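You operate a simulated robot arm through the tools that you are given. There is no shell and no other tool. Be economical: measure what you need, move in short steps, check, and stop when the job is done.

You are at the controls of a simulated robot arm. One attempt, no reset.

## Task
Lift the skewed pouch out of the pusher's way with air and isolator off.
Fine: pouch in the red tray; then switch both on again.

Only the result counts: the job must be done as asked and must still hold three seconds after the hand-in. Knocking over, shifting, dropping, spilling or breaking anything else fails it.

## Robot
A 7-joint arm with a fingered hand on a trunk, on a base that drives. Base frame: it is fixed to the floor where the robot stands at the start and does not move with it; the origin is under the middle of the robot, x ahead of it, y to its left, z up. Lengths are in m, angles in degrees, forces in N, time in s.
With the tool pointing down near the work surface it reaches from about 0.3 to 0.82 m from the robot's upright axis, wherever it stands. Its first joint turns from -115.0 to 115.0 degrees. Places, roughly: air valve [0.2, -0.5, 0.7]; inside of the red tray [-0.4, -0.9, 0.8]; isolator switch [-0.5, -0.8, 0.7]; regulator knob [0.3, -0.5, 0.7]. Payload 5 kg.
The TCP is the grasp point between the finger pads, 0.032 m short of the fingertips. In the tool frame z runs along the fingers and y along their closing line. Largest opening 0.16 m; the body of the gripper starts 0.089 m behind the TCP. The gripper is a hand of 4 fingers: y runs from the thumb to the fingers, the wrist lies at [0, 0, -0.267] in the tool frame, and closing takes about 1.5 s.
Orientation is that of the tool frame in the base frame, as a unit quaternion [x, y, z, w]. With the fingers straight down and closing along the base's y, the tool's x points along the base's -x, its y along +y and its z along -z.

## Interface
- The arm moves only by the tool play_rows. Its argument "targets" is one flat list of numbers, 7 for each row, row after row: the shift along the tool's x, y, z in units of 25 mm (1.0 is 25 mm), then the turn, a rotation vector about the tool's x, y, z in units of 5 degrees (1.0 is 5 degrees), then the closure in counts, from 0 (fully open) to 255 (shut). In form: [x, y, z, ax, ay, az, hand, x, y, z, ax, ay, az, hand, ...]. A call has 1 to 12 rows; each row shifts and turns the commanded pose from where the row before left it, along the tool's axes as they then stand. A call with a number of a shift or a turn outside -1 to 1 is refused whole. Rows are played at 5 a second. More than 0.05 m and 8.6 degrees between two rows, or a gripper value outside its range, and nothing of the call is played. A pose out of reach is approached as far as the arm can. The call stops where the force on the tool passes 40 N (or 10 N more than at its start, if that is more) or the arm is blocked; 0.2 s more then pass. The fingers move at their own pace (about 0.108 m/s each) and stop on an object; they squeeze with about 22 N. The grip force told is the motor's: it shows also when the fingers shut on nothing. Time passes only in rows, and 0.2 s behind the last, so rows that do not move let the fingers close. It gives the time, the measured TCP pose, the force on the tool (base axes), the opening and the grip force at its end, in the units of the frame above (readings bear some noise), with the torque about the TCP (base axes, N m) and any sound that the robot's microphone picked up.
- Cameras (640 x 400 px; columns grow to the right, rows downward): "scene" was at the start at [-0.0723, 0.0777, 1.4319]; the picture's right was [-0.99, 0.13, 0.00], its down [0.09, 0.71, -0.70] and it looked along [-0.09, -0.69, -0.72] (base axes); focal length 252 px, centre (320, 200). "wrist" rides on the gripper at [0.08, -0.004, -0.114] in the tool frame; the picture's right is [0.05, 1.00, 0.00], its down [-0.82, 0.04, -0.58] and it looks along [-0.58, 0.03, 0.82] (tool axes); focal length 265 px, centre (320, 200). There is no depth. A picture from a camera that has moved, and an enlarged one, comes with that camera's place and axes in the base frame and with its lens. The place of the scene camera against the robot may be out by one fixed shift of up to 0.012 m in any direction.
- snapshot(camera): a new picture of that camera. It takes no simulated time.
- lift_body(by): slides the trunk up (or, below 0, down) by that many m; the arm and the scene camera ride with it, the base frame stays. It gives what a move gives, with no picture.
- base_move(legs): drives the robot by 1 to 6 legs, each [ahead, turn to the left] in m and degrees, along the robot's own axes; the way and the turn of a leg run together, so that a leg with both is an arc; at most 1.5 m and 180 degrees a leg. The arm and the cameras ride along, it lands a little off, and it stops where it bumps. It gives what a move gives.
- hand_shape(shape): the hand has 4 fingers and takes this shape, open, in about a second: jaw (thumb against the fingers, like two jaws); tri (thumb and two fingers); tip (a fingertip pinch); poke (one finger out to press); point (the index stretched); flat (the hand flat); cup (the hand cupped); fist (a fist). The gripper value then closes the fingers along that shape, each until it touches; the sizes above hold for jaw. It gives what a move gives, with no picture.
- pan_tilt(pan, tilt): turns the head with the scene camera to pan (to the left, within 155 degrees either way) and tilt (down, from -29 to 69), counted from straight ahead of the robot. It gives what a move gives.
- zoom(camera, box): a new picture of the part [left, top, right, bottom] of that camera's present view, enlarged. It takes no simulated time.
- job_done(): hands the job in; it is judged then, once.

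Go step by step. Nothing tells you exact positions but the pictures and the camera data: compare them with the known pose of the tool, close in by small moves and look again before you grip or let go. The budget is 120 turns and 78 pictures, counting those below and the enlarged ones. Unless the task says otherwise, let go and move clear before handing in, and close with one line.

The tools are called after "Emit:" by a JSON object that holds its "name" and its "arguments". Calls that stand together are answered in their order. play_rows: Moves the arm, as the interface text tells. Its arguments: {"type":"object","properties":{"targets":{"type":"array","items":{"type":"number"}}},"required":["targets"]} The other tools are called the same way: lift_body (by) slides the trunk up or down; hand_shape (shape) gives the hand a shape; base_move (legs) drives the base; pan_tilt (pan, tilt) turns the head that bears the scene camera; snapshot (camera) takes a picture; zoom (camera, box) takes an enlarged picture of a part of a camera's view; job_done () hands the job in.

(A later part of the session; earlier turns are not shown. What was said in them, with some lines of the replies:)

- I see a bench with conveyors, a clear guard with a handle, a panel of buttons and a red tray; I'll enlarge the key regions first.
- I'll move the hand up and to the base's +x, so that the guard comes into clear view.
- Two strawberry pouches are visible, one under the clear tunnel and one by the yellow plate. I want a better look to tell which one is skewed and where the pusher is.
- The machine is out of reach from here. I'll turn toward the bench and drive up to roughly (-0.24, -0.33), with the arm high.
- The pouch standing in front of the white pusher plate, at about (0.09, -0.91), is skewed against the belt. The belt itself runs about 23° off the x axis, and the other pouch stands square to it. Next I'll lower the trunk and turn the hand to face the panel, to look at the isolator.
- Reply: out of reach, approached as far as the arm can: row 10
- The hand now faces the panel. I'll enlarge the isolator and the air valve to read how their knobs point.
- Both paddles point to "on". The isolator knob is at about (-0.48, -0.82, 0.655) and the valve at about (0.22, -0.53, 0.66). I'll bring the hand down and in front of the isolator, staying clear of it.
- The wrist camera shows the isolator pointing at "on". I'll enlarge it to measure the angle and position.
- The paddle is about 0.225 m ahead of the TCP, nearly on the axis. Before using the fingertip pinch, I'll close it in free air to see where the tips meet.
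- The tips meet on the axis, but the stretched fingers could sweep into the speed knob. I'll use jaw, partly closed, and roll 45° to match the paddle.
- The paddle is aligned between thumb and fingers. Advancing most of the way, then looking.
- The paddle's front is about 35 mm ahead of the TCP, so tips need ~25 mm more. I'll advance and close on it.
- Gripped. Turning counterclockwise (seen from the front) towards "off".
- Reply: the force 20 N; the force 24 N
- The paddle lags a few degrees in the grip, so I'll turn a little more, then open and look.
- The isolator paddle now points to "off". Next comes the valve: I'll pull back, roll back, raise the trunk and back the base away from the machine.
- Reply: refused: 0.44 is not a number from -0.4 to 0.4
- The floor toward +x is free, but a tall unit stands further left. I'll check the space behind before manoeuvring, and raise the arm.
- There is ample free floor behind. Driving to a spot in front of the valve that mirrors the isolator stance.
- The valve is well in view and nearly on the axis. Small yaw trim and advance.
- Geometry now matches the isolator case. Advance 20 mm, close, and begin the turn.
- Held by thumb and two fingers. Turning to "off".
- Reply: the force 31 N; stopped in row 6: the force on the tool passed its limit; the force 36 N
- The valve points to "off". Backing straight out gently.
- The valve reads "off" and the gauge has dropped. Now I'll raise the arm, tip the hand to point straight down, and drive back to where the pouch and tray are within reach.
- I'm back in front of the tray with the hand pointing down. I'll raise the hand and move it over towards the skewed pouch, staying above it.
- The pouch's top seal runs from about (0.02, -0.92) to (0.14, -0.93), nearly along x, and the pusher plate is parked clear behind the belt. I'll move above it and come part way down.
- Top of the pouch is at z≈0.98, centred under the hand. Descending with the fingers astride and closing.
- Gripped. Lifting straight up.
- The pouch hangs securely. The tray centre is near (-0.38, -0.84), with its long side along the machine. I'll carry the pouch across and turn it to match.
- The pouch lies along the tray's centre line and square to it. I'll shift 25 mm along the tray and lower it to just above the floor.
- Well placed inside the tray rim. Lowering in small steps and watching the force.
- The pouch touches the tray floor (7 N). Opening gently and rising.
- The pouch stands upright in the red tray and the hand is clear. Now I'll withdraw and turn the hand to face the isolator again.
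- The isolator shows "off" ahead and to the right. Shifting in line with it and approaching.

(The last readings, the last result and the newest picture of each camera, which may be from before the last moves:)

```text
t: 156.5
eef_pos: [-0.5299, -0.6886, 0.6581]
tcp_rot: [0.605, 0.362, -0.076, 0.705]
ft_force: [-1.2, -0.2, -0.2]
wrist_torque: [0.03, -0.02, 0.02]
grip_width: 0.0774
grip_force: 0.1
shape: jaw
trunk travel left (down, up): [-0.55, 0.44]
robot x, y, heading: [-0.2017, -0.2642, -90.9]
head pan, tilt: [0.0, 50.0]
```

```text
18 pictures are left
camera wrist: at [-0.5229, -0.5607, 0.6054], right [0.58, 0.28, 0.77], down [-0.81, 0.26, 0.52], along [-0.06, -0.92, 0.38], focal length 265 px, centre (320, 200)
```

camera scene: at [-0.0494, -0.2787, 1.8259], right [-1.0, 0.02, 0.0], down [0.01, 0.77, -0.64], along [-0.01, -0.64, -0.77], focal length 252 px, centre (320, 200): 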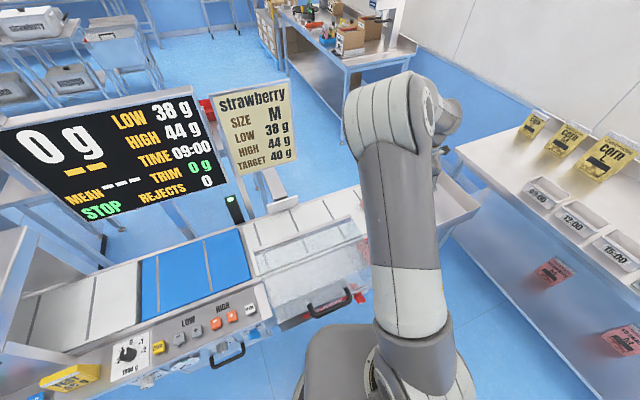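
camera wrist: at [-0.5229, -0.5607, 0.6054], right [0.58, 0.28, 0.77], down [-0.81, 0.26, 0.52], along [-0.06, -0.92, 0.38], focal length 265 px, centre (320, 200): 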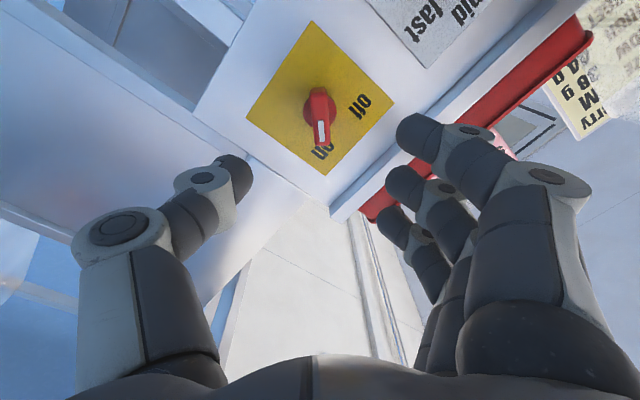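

The isolator is back on. I'll roll the hand to suit the "off" paddle, raise, and drive to the valve the same way as before.

Emit:
{"name": "play_rows", "arguments": {"targets": [0, 0, -1, 0, 0, 0, 130, 0, 0, -1, 0, 0, -1, 130, 0, 0, 0, 0, 0, -1, 130, 0, 0, 0, 0, 0, -1, 130, 0, 0, 0, 0, 0, -1, 130, 0, 0, 0, 0, 0, -1, 130, 0, 0, 0, 0, 0, -1, 130, 0, 0, 0, 0, 0, -1, 130, 0, 0, 0, 0, 0, -1, 130, 0, 0, 0, 0, 0, -1, 130, 0, 0, 0, 0, 0, -1, 130, 0, 0, 0, 0, 0, -1, 130]}}

Emit:
{"name": "play_rows", "arguments": {"targets": [0, 0, 0, 0, 0, -1, 130, 0, 0, 0, 0, 0, -1, 130, 0, 0, 0, 0, 0, -1, 130, 0, 0, 0, 0, 0, -1, 130, 0, 0, 0, 0, 0, -1, 130, 0, 0, 0, 0, 0, -1, 130, 0, 0, 0, 0, 0, -1, 130, 0, 0, 0, 0, 0, -1, 130, 0, 0, 0, 0, 0, -0.5, 130]}}

Emit:
{"name": "lift_body", "arguments": {"by": 0.4}}

Emit:
{"name": "base_move", "arguments": {"legs": [[-0.34, 0], [0, -59], [-0.77, 0], [0, 58], [0.34, 0]]}}

Emit:
{"name": "pan_tilt", "arguments": {"pan": -15, "tilt": 50}}

Emit:
{"name": "snapshot", "arguments": {"camera": "scene"}}

```text
t: 159.1
eef_pos: [-0.5518, -0.6444, 0.658]
tcp_rot: [0.368, 0.601, -0.392, 0.592]
ft_force: [0.0, 0.8, 0.3]
wrist_torque: [-0.02, 0.0, 0.0]
grip_width: 0.0776
grip_force: 0.0
shape: jaw
trunk travel left (down, up): [-0.55, 0.44]
robot x, y, heading: [-0.2066, -0.2621, -91.0]
head pan, tilt: [0.0, 50.0]
```

```text
t: 161.1
eef_pos: [-0.5513, -0.6445, 0.6594]
tcp_rot: [0.125, 0.693, -0.58, 0.409]
ft_force: [-0.5, 0.2, -0.1]
wrist_torque: [0.03, -0.02, 0.01]
grip_width: 0.0774
grip_force: 0.1
shape: jaw
trunk travel left (down, up): [-0.55, 0.44]
robot x, y, heading: [-0.2026, -0.2591, -90.7]
head pan, tilt: [0.0, 50.0]
```

```text
t: 165.0
eef_pos: [-0.5521, -0.6447, 1.0584]
tcp_rot: [0.127, 0.693, -0.58, 0.409]
ft_force: [0.4, -0.7, 1.0]
wrist_torque: [0.02, -0.04, 0.05]
grip_width: 0.0777
grip_force: 0.1
shape: jaw
trunk travel left (down, up): [-0.95, 0.04]
robot x, y, heading: [-0.1991, -0.2601, -90.9]
head pan, tilt: [0.0, 50.0]
```

```text
t: 178.0
eef_pos: [0.098, -0.2266, 1.0589]
tcp_rot: [0.144, 0.69, -0.59, 0.393]
ft_force: [0.6, 0.3, -1.3]
wrist_torque: [0.03, 0.0, 0.02]
grip_width: 0.0775
grip_force: 0.1
shape: jaw
trunk travel left (down, up): [-0.95, 0.04]
robot x, y, heading: [0.4651, 0.1421, -94.0]
head pan, tilt: [0.0, 50.0]
```

```text
t: 178.8
eef_pos: [0.0974, -0.2262, 1.0595]
tcp_rot: [0.144, 0.689, -0.59, 0.394]
ft_force: [0.5, -0.4, -1.0]
wrist_torque: [-0.02, 0.01, -0.01]
grip_width: 0.0775
grip_force: 0.1
shape: jaw
trunk travel left (down, up): [-0.95, 0.04]
robot x, y, heading: [0.4656, 0.1408, -94.1]
head pan, tilt: [-15.0, 50.0]
```

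```text
17 pictures are left
camera scene: at [0.5982, 0.117, 1.826], right [-0.95, 0.32, 0.0], down [0.25, 0.72, -0.64], along [-0.21, -0.61, -0.77], focal length 252 px, centre (320, 200)
```

scene: 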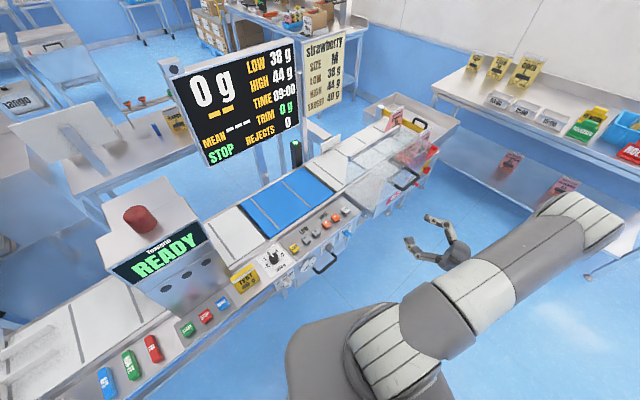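

Landed a little short and turned. A small base correction, then lower.

Emit:
{"name": "base_move", "arguments": {"legs": [[0.05, 3]]}}

Emit:
{"name": "lift_body", "arguments": {"by": -0.4}}

Emit:
{"name": "snapshot", "arguments": {"camera": "wrist"}}

```text
t: 179.7
eef_pos: [0.1143, -0.2975, 1.058]
tcp_rot: [0.126, 0.693, -0.58, 0.409]
ft_force: [0.3, -0.4, -0.1]
wrist_torque: [-0.03, 0.02, 0.04]
grip_width: 0.0777
grip_force: 0.0
shape: jaw
trunk travel left (down, up): [-0.95, 0.04]
robot x, y, heading: [0.4625, 0.0858, -90.9]
head pan, tilt: [-15.0, 50.0]
```

```text
t: 183.5
eef_pos: [0.1143, -0.2947, 0.6591]
tcp_rot: [0.125, 0.693, -0.58, 0.409]
ft_force: [0.7, -0.6, 0.3]
wrist_torque: [0.0, 0.0, 0.01]
grip_width: 0.0778
grip_force: 0.1
shape: jaw
trunk travel left (down, up): [-0.55, 0.44]
robot x, y, heading: [0.4625, 0.0938, -90.8]
head pan, tilt: [-15.0, 50.0]
```

```text
16 pictures are left
camera wrist: at [0.0126, -0.2179, 0.6034], right [0.62, 0.28, -0.74], down [0.3, 0.78, 0.55], along [0.73, -0.56, 0.4], focal length 265 px, centre (320, 200)
```

wrist: 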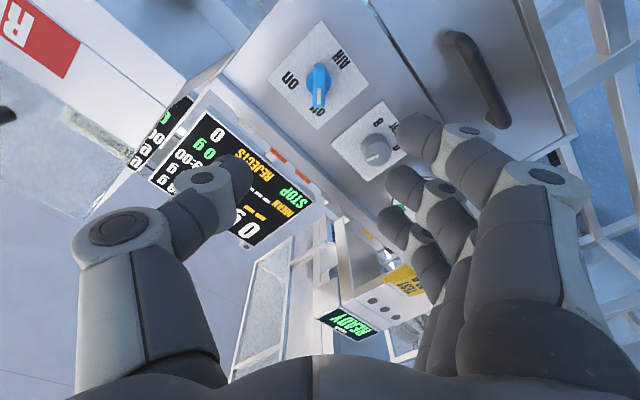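

Emit:
{"name": "play_rows", "arguments": {"targets": [0, 0, 1, 0, 0, 0, 150, 0, 0, 1, 0, 0, 0, 150, 0.1, 0, 1, 0, 0, 0, 150, 0.1, 0, 1, 0, 0, 0, 150, 0.1, 0, 1, 0, 0, 0, 150, 0, 0, 1, 0, 0, 0, 150, 0, 0, 1, 0, 0, 0, 150]}}

Emit:
{"name": "snapshot", "arguments": {"camera": "wrist"}}

```text
t: 185.1
eef_pos: [0.1822, -0.4541, 0.6556]
tcp_rot: [0.126, 0.693, -0.58, 0.41]
ft_force: [-0.2, 0.3, 0.4]
wrist_torque: [0.02, -0.03, 0.04]
grip_width: 0.0666
grip_force: 0.0
shape: jaw
trunk travel left (down, up): [-0.55, 0.44]
robot x, y, heading: [0.4627, 0.0898, -91.0]
head pan, tilt: [-15.0, 50.0]
```

```text
15 pictures are left
camera wrist: at [0.0808, -0.3771, 0.6006], right [0.62, 0.28, -0.74], down [0.3, 0.78, 0.55], along [0.73, -0.56, 0.4], focal length 265 px, centre (320, 200)
```

wrist: 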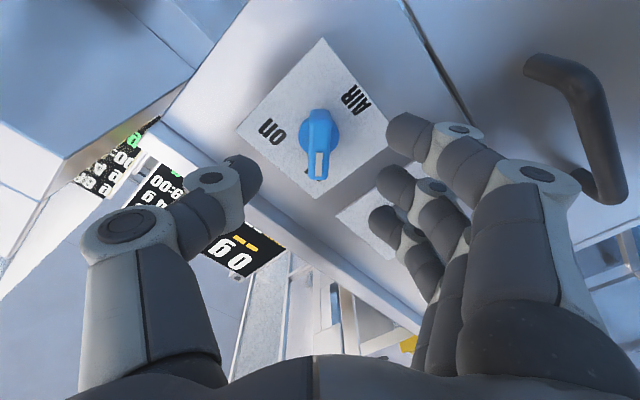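

Emit:
{"name": "play_rows", "arguments": {"targets": [-0.3, 0, 0.5, 0, 0, 0, 150, 0, 0, 0.6, 0, 0, 0, 150]}}

Emit:
{"name": "snapshot", "arguments": {"camera": "wrist"}}

```text
t: 185.7
eef_pos: [0.1998, -0.4777, 0.6618]
tcp_rot: [0.125, 0.693, -0.58, 0.41]
ft_force: [0.6, 0.2, 0.0]
wrist_torque: [-0.03, -0.01, -0.05]
grip_width: 0.0665
grip_force: 0.0
shape: jaw
trunk travel left (down, up): [-0.55, 0.44]
robot x, y, heading: [0.4626, 0.0897, -91.0]
head pan, tilt: [-15.0, 50.0]
```

```text
14 pictures are left
camera wrist: at [0.0986, -0.4005, 0.6064], right [0.62, 0.28, -0.74], down [0.3, 0.78, 0.55], along [0.73, -0.56, 0.4], focal length 265 px, centre (320, 200)
```

wrist: 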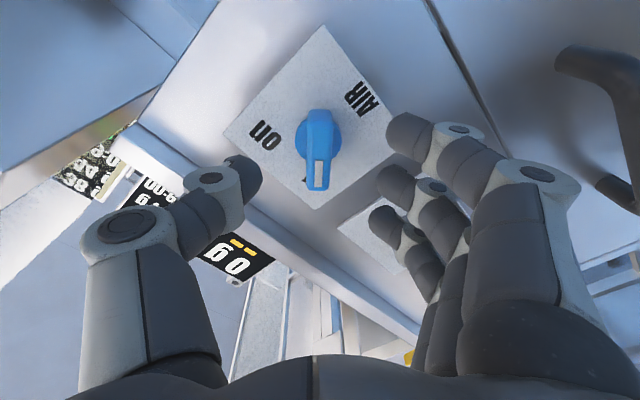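

Aligned like the isolator grasp. Advance 25 mm, grip, and turn to "on".

Emit:
{"name": "play_rows", "arguments": {"targets": [0, 0, 0.5, 0, 0, 0, 150, 0, 0, 0.5, 0, 0, 0, 150, 0, 0, 0, 0, 0, 0, 255, 0, 0, 0, 0, 0, 0, 255, 0, 0, 0, 0, 0, 0, 255, 0, 0, 0, 0, 0, 0, 255, 0, 0, 0, 0, 0, 0, 255]}}

Emit:
{"name": "snapshot", "arguments": {"camera": "wrist"}}

```text
t: 187.3
eef_pos: [0.2113, -0.5025, 0.6609]
tcp_rot: [0.126, 0.693, -0.58, 0.41]
ft_force: [2.1, -3.1, 1.4]
wrist_torque: [0.04, -0.09, 0.02]
grip_width: 0.0092
grip_force: 21.9
shape: jaw
trunk travel left (down, up): [-0.55, 0.44]
robot x, y, heading: [0.4639, 0.0916, -91.1]
head pan, tilt: [-15.0, 50.0]
```

```text
13 pictures are left
camera wrist: at [0.1097, -0.4254, 0.6057], right [0.62, 0.28, -0.74], down [0.3, 0.78, 0.55], along [0.73, -0.56, 0.4], focal length 265 px, centre (320, 200)
```

wrist: 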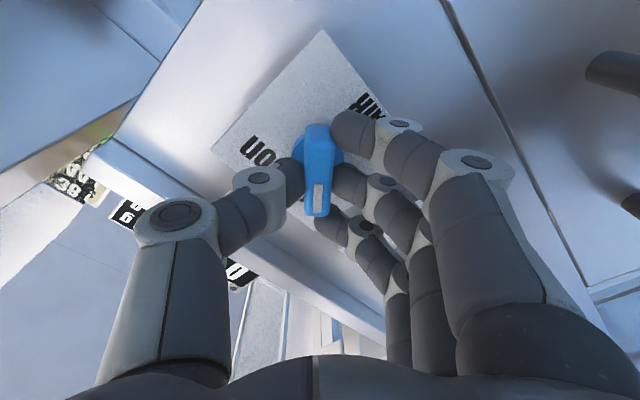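

Emit:
{"name": "play_rows", "arguments": {"targets": [0, 0, 0, 0, 0, 1, 255, 0, 0, 0, 0, 0, 1, 255, 0, 0, 0, 0, 0, 1, 255, 0, 0, 0, 0, 0, 1, 255, 0, 0, 0, 0, 0, 1, 255, 0, 0, 0, 0, 0, 1, 255, 0, 0, 0, 0, 0, 1, 255, 0, 0, 0, 0, 0, 1, 255, 0, 0, 0, 0, 0, 1, 255, 0, 0, 0, 0, 0, 1, 255, 0, 0, 0, 0, 0, 1, 255, 0, 0, 0, 0, 0, 1, 255]}}

Emit:
{"name": "play_rows", "arguments": {"targets": [0, 0, 0, 0, 0, 1, 255, 0, 0, 0, 0, 0, 1, 255, 0, 0, 0, 0, 0, 1, 255, 0, 0, 0, 0, 0, 1, 255, 0, 0, 0, 0, 0, 1, 255, 0, 0, 0, 0, 0, 1, 255, 0, 0, 0, 0, 0, 1, 255, 0, 0, 0, 0, 0, 0.6, 255]}}

Emit:
{"name": "snapshot", "arguments": {"camera": "wrist"}}

```text
t: 189.9
eef_pos: [0.2099, -0.5011, 0.6611]
tcp_rot: [0.455, 0.536, -0.299, 0.645]
ft_force: [-6.8, -20.5, 26.5]
wrist_torque: [-0.48, -0.13, -0.27]
grip_width: 0.0077
grip_force: 22.2
shape: jaw
trunk travel left (down, up): [-0.55, 0.44]
robot x, y, heading: [0.4611, 0.0893, -91.1]
head pan, tilt: [-15.0, 50.0]
```

```text
t: 191.7
eef_pos: [0.2084, -0.5019, 0.6603]
tcp_rot: [0.607, 0.357, -0.074, 0.707]
ft_force: [-17.7, -17.2, 20.1]
wrist_torque: [-0.53, -0.2, -0.56]
grip_width: 0.0072
grip_force: 22.5
shape: jaw
trunk travel left (down, up): [-0.55, 0.44]
robot x, y, heading: [0.4599, 0.0906, -91.0]
head pan, tilt: [-15.0, 50.0]
```

```text
12 pictures are left
camera wrist: at [0.217, -0.3736, 0.6088], right [0.57, 0.27, 0.77], down [-0.82, 0.27, 0.51], along [-0.07, -0.92, 0.37], focal length 265 px, centre (320, 200)
```

wrist: 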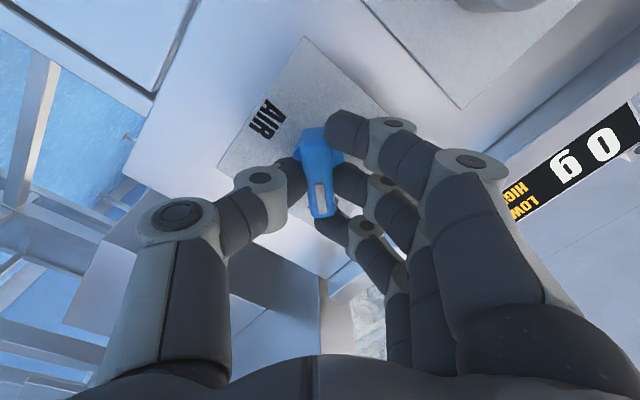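

The turn is complete with stop-like torque. I'll open, back out and check the pointer.

Emit:
{"name": "play_rows", "arguments": {"targets": [0, 0, 0, 0, 0, 0, 200, 0, 0, 0, 0, 0, 0, 150, 0, 0, 0, 0, 0, 0, 140, 0, 0, -0.3, 0, 0, 0, 140, 0, 0, -0.5, 0, 0, 0, 140, 0, 0, -1, 0, 0, 0, 140, 0, 0, -1, 0, 0, 0, 140, 0, 0, -1, 0, 0, 0, 140, 0, 0, -1, 0, 0, 0, 140]}}

Emit:
{"name": "snapshot", "arguments": {"camera": "wrist"}}

```text
t: 193.7
eef_pos: [0.1584, -0.3906, 0.6589]
tcp_rot: [0.605, 0.36, -0.071, 0.707]
ft_force: [-0.2, -0.5, 0.0]
wrist_torque: [0.01, 0.01, -0.01]
grip_width: 0.0714
grip_force: 0.0
shape: jaw
trunk travel left (down, up): [-0.55, 0.44]
robot x, y, heading: [0.4621, 0.0886, -90.9]
head pan, tilt: [-15.0, 50.0]
```

```text
11 pictures are left
camera wrist: at [0.1669, -0.2629, 0.6071], right [0.57, 0.27, 0.77], down [-0.82, 0.26, 0.51], along [-0.06, -0.93, 0.37], focal length 265 px, centre (320, 200)
```

wrist: 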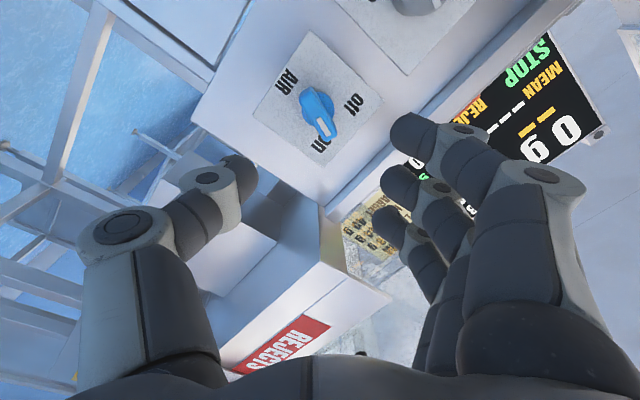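

Emit:
{"name": "zoom", "arguments": {"camera": "wrist", "box": [230, 20, 430, 170]}}

Emit:
{"name": "zoom", "arguments": {"camera": "scene", "box": [220, 170, 440, 300]}}

```text
2.67 times, centred on (330, 95) of wrist
camera zoom: at [0.1669, -0.2629, 0.6071], right [0.57, 0.27, 0.77], down [-0.82, 0.26, 0.51], along [-0.06, -0.93, 0.37], focal length 708 px, centre (293, 480)
```

zoom: 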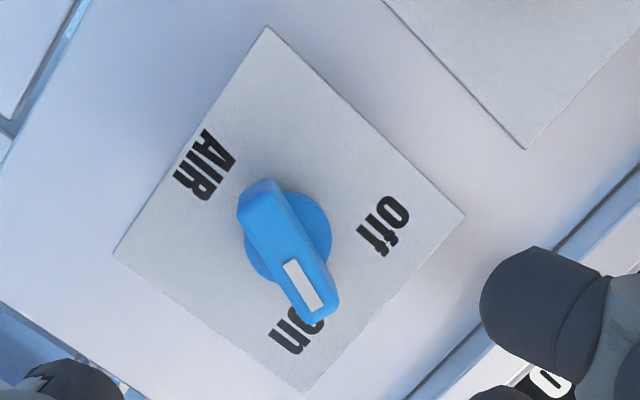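

```text
2.91 times, centred on (330, 235) of scene
camera zoom: at [0.597, 0.0739, 1.4259], right [-0.96, 0.28, 0.0], down [0.21, 0.74, -0.64], along [-0.18, -0.62, -0.77], focal length 735 px, centre (291, 98)
```

zoom: 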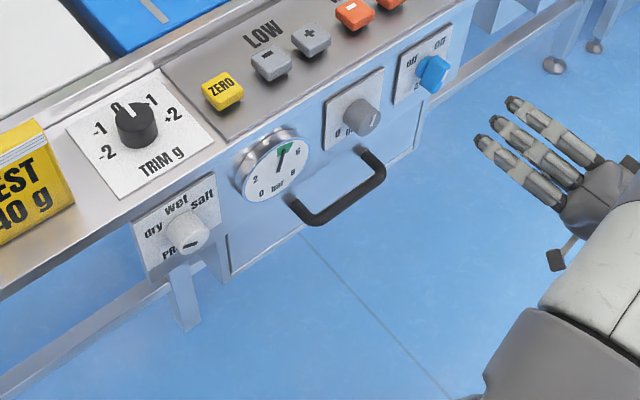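

The gauge is back in the green, but the paddle is about 16° short of its original "on". I'll regrip, re-centred, and finish the turn.

Emit:
{"name": "play_rows", "arguments": {"targets": [0, 0, 0, 0, 0, -1, 140, 0, 0, 0, 0, 0, -1, 140, 0, 0, 0, 0, 0, -1, 140, -0.3, 0.08, 1, 0, 0, 0, 140, 0, 0, 1, 0, 0, 0, 140, 0, 0, 1, 0, 0, 0, 140, 0, 0, 0.85, 0, 0, 0, 140]}}

Emit:
{"name": "snapshot", "arguments": {"camera": "wrist"}}

```text
t: 195.3
eef_pos: [0.1981, -0.4804, 0.6667]
tcp_rot: [0.554, 0.436, -0.163, 0.69]
ft_force: [0.7, -0.4, -0.5]
wrist_torque: [-0.03, 0.0, 0.01]
grip_width: 0.0715
grip_force: 0.0
shape: jaw
trunk travel left (down, up): [-0.55, 0.44]
robot x, y, heading: [0.4629, 0.0911, -90.8]
head pan, tilt: [-15.0, 50.0]
```

```text
8 pictures are left
camera wrist: at [0.1917, -0.3582, 0.6007], right [0.74, 0.35, 0.58], down [-0.68, 0.33, 0.66], along [0.04, -0.88, 0.48], focal length 265 px, centre (320, 200)
```

wrist: 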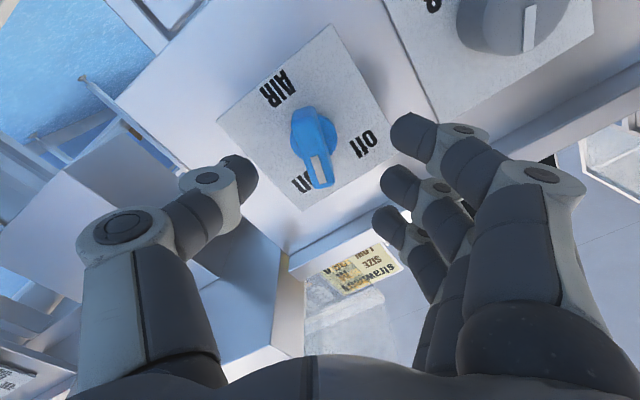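

Emit:
{"name": "play_rows", "arguments": {"targets": [0, 0, 0.5, 0, 0, 0, 140, 0, 0, 0.5, 0, 0, 0, 140, 0, 0, 0, 0, 0, 0, 255, 0, 0, 0, 0, 0, 0, 255, 0, 0, 0, 0, 0, 0, 255, 0, 0, 0, 0, 0, 0, 255, 0, 0, 0, 0, 0, 1, 255, 0, 0, 0, 0, 0, 1, 255, 0, 0, 0, 0, 0, 1, 255, 0, 0, 0, 0, 0, 1, 255, 0, 0, 0, 0, 0, 1, 255]}}

Emit:
{"name": "zoom", "arguments": {"camera": "wrist", "box": [200, 20, 440, 240]}}

```text
t: 197.7
eef_pos: [0.2069, -0.5043, 0.6662]
tcp_rot: [0.635, 0.303, -0.01, 0.71]
ft_force: [-12.0, -17.6, -4.8]
wrist_torque: [-0.13, 0.16, -0.41]
grip_width: 0.0042
grip_force: 21.6
shape: jaw
trunk travel left (down, up): [-0.55, 0.44]
robot x, y, heading: [0.462, 0.0871, -91.0]
head pan, tilt: [-15.0, 50.0]
```

```text
1.82 times, centred on (320, 130) of wrist
camera zoom: at [0.2217, -0.3721, 0.6269], right [0.44, 0.21, 0.87], down [-0.89, 0.23, 0.4], along [-0.12, -0.95, 0.29], focal length 483 px, centre (320, 327)
```

zoom: 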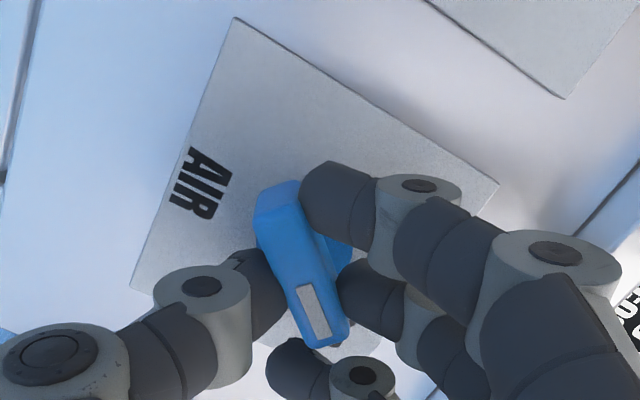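

The paddle now lies along the plate's diagonal, as it did originally. Opening, backing out and checking.

Emit:
{"name": "play_rows", "arguments": {"targets": [0, 0, 0, 0, 0, 0, 200, 0, 0, 0, 0, 0, 0, 150, 0, 0, 0, 0, 0, 0, 140, 0, 0, -0.3, 0, 0, 0, 140, 0, 0, -0.5, 0, 0, 0, 140, 0, 0, -1, 0, 0, 0, 140, 0, 0, -1, 0, 0, 0, 140, 0, 0, -1, 0, 0, 0, 140, 0, 0, -1, 0, 0, 0, 140]}}

Emit:
{"name": "zoom", "arguments": {"camera": "wrist", "box": [200, 0, 440, 180]}}

```text
t: 199.7
eef_pos: [0.1564, -0.3926, 0.6665]
tcp_rot: [0.634, 0.306, -0.009, 0.71]
ft_force: [-0.2, 0.8, -1.1]
wrist_torque: [-0.02, 0.01, 0.01]
grip_width: 0.0714
grip_force: 0.1
shape: jaw
trunk travel left (down, up): [-0.55, 0.44]
robot x, y, heading: [0.4603, 0.0937, -91.3]
head pan, tilt: [-15.0, 50.0]
```

```text
2.22 times, centred on (320, 90) of wrist
camera zoom: at [0.1719, -0.2614, 0.6266], right [0.44, 0.21, 0.87], down [-0.89, 0.23, 0.4], along [-0.11, -0.95, 0.29], focal length 590 px, centre (320, 444)
```

zoom: 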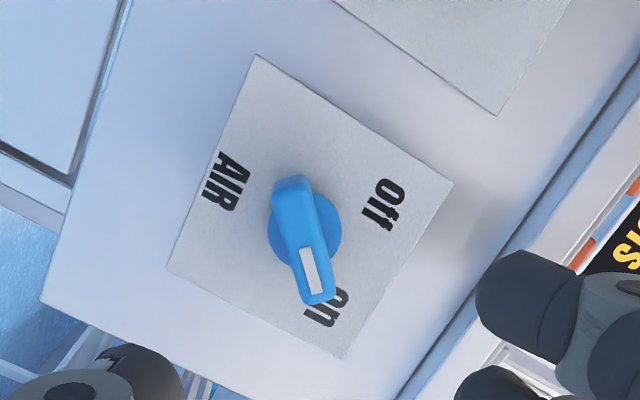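

The valve is fully "on". I'll withdraw upward and check the whole scene once.

Emit:
{"name": "play_rows", "arguments": {"targets": [0, 0, -1, 0, 0, 0, 140, 0, 0, -1, 0, 0, 0, 140, 0, 0, -1, 0, 0, 0, 140]}}

Emit:
{"name": "lift_body", "arguments": {"by": 0.35}}

Emit:
{"name": "pan_tilt", "arguments": {"pan": -30, "tilt": 45}}

Emit:
{"name": "snapshot", "arguments": {"camera": "scene"}}

Emit:
{"name": "zoom", "arguments": {"camera": "scene", "box": [180, 130, 420, 280]}}

```text
t: 200.5
eef_pos: [0.1233, -0.3251, 0.6658]
tcp_rot: [0.635, 0.305, -0.009, 0.71]
ft_force: [0.4, 0.0, -0.3]
wrist_torque: [-0.01, -0.03, 0.0]
grip_width: 0.0712
grip_force: 0.1
shape: jaw
trunk travel left (down, up): [-0.55, 0.44]
robot x, y, heading: [0.4645, 0.0877, -91.1]
head pan, tilt: [-15.0, 50.0]
```

```text
t: 203.9
eef_pos: [0.1241, -0.3257, 1.0148]
tcp_rot: [0.635, 0.305, -0.01, 0.71]
ft_force: [1.3, 0.3, -0.5]
wrist_torque: [-0.01, -0.01, 0.0]
grip_width: 0.0715
grip_force: 0.2
shape: jaw
trunk travel left (down, up): [-0.9, 0.09]
robot x, y, heading: [0.4638, 0.0901, -91.0]
head pan, tilt: [-15.0, 50.0]
```

```text
t: 204.7
eef_pos: [0.1237, -0.3244, 1.0168]
tcp_rot: [0.635, 0.306, -0.01, 0.709]
ft_force: [-0.2, 0.4, 0.6]
wrist_torque: [0.0, 0.01, 0.0]
grip_width: 0.0715
grip_force: 0.2
shape: jaw
trunk travel left (down, up): [-0.9, 0.09]
robot x, y, heading: [0.4652, 0.0876, -91.2]
head pan, tilt: [-30.0, 45.0]
```

```text
5 pictures are left
camera scene: at [0.5762, 0.0783, 1.7828], right [-0.86, 0.51, 0.0], down [0.36, 0.61, -0.71], along [-0.36, -0.61, -0.71], focal length 252 px, centre (320, 200)
```

scene: 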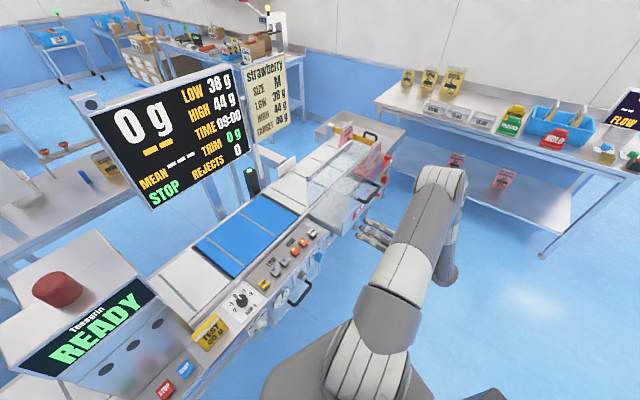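

```text
2.67 times, centred on (300, 205) of scene
camera zoom: at [0.5762, 0.0783, 1.7828], right [-0.86, 0.51, 0.0], down [0.36, 0.61, -0.71], along [-0.36, -0.61, -0.71], focal length 673 px, centre (373, 187)
```

zoom: 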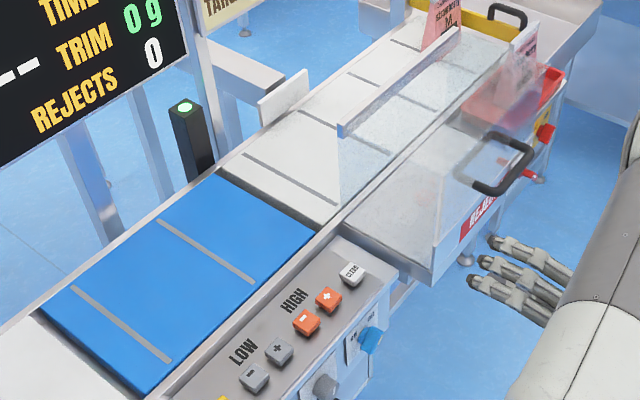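

The pouch stands in the red tray, the pusher's lane is clear, and both the isolator and the air valve are on, with the hand clear of everything. Handing in.

Emit:
{"name": "job_done", "arguments": {}}

```text
The job is handed in.
```

I turned the isolator and air valve off, lifted the skewed pouch clear of the pusher and stood it in the red tray. Both are switched on again, and I have handed the job in.
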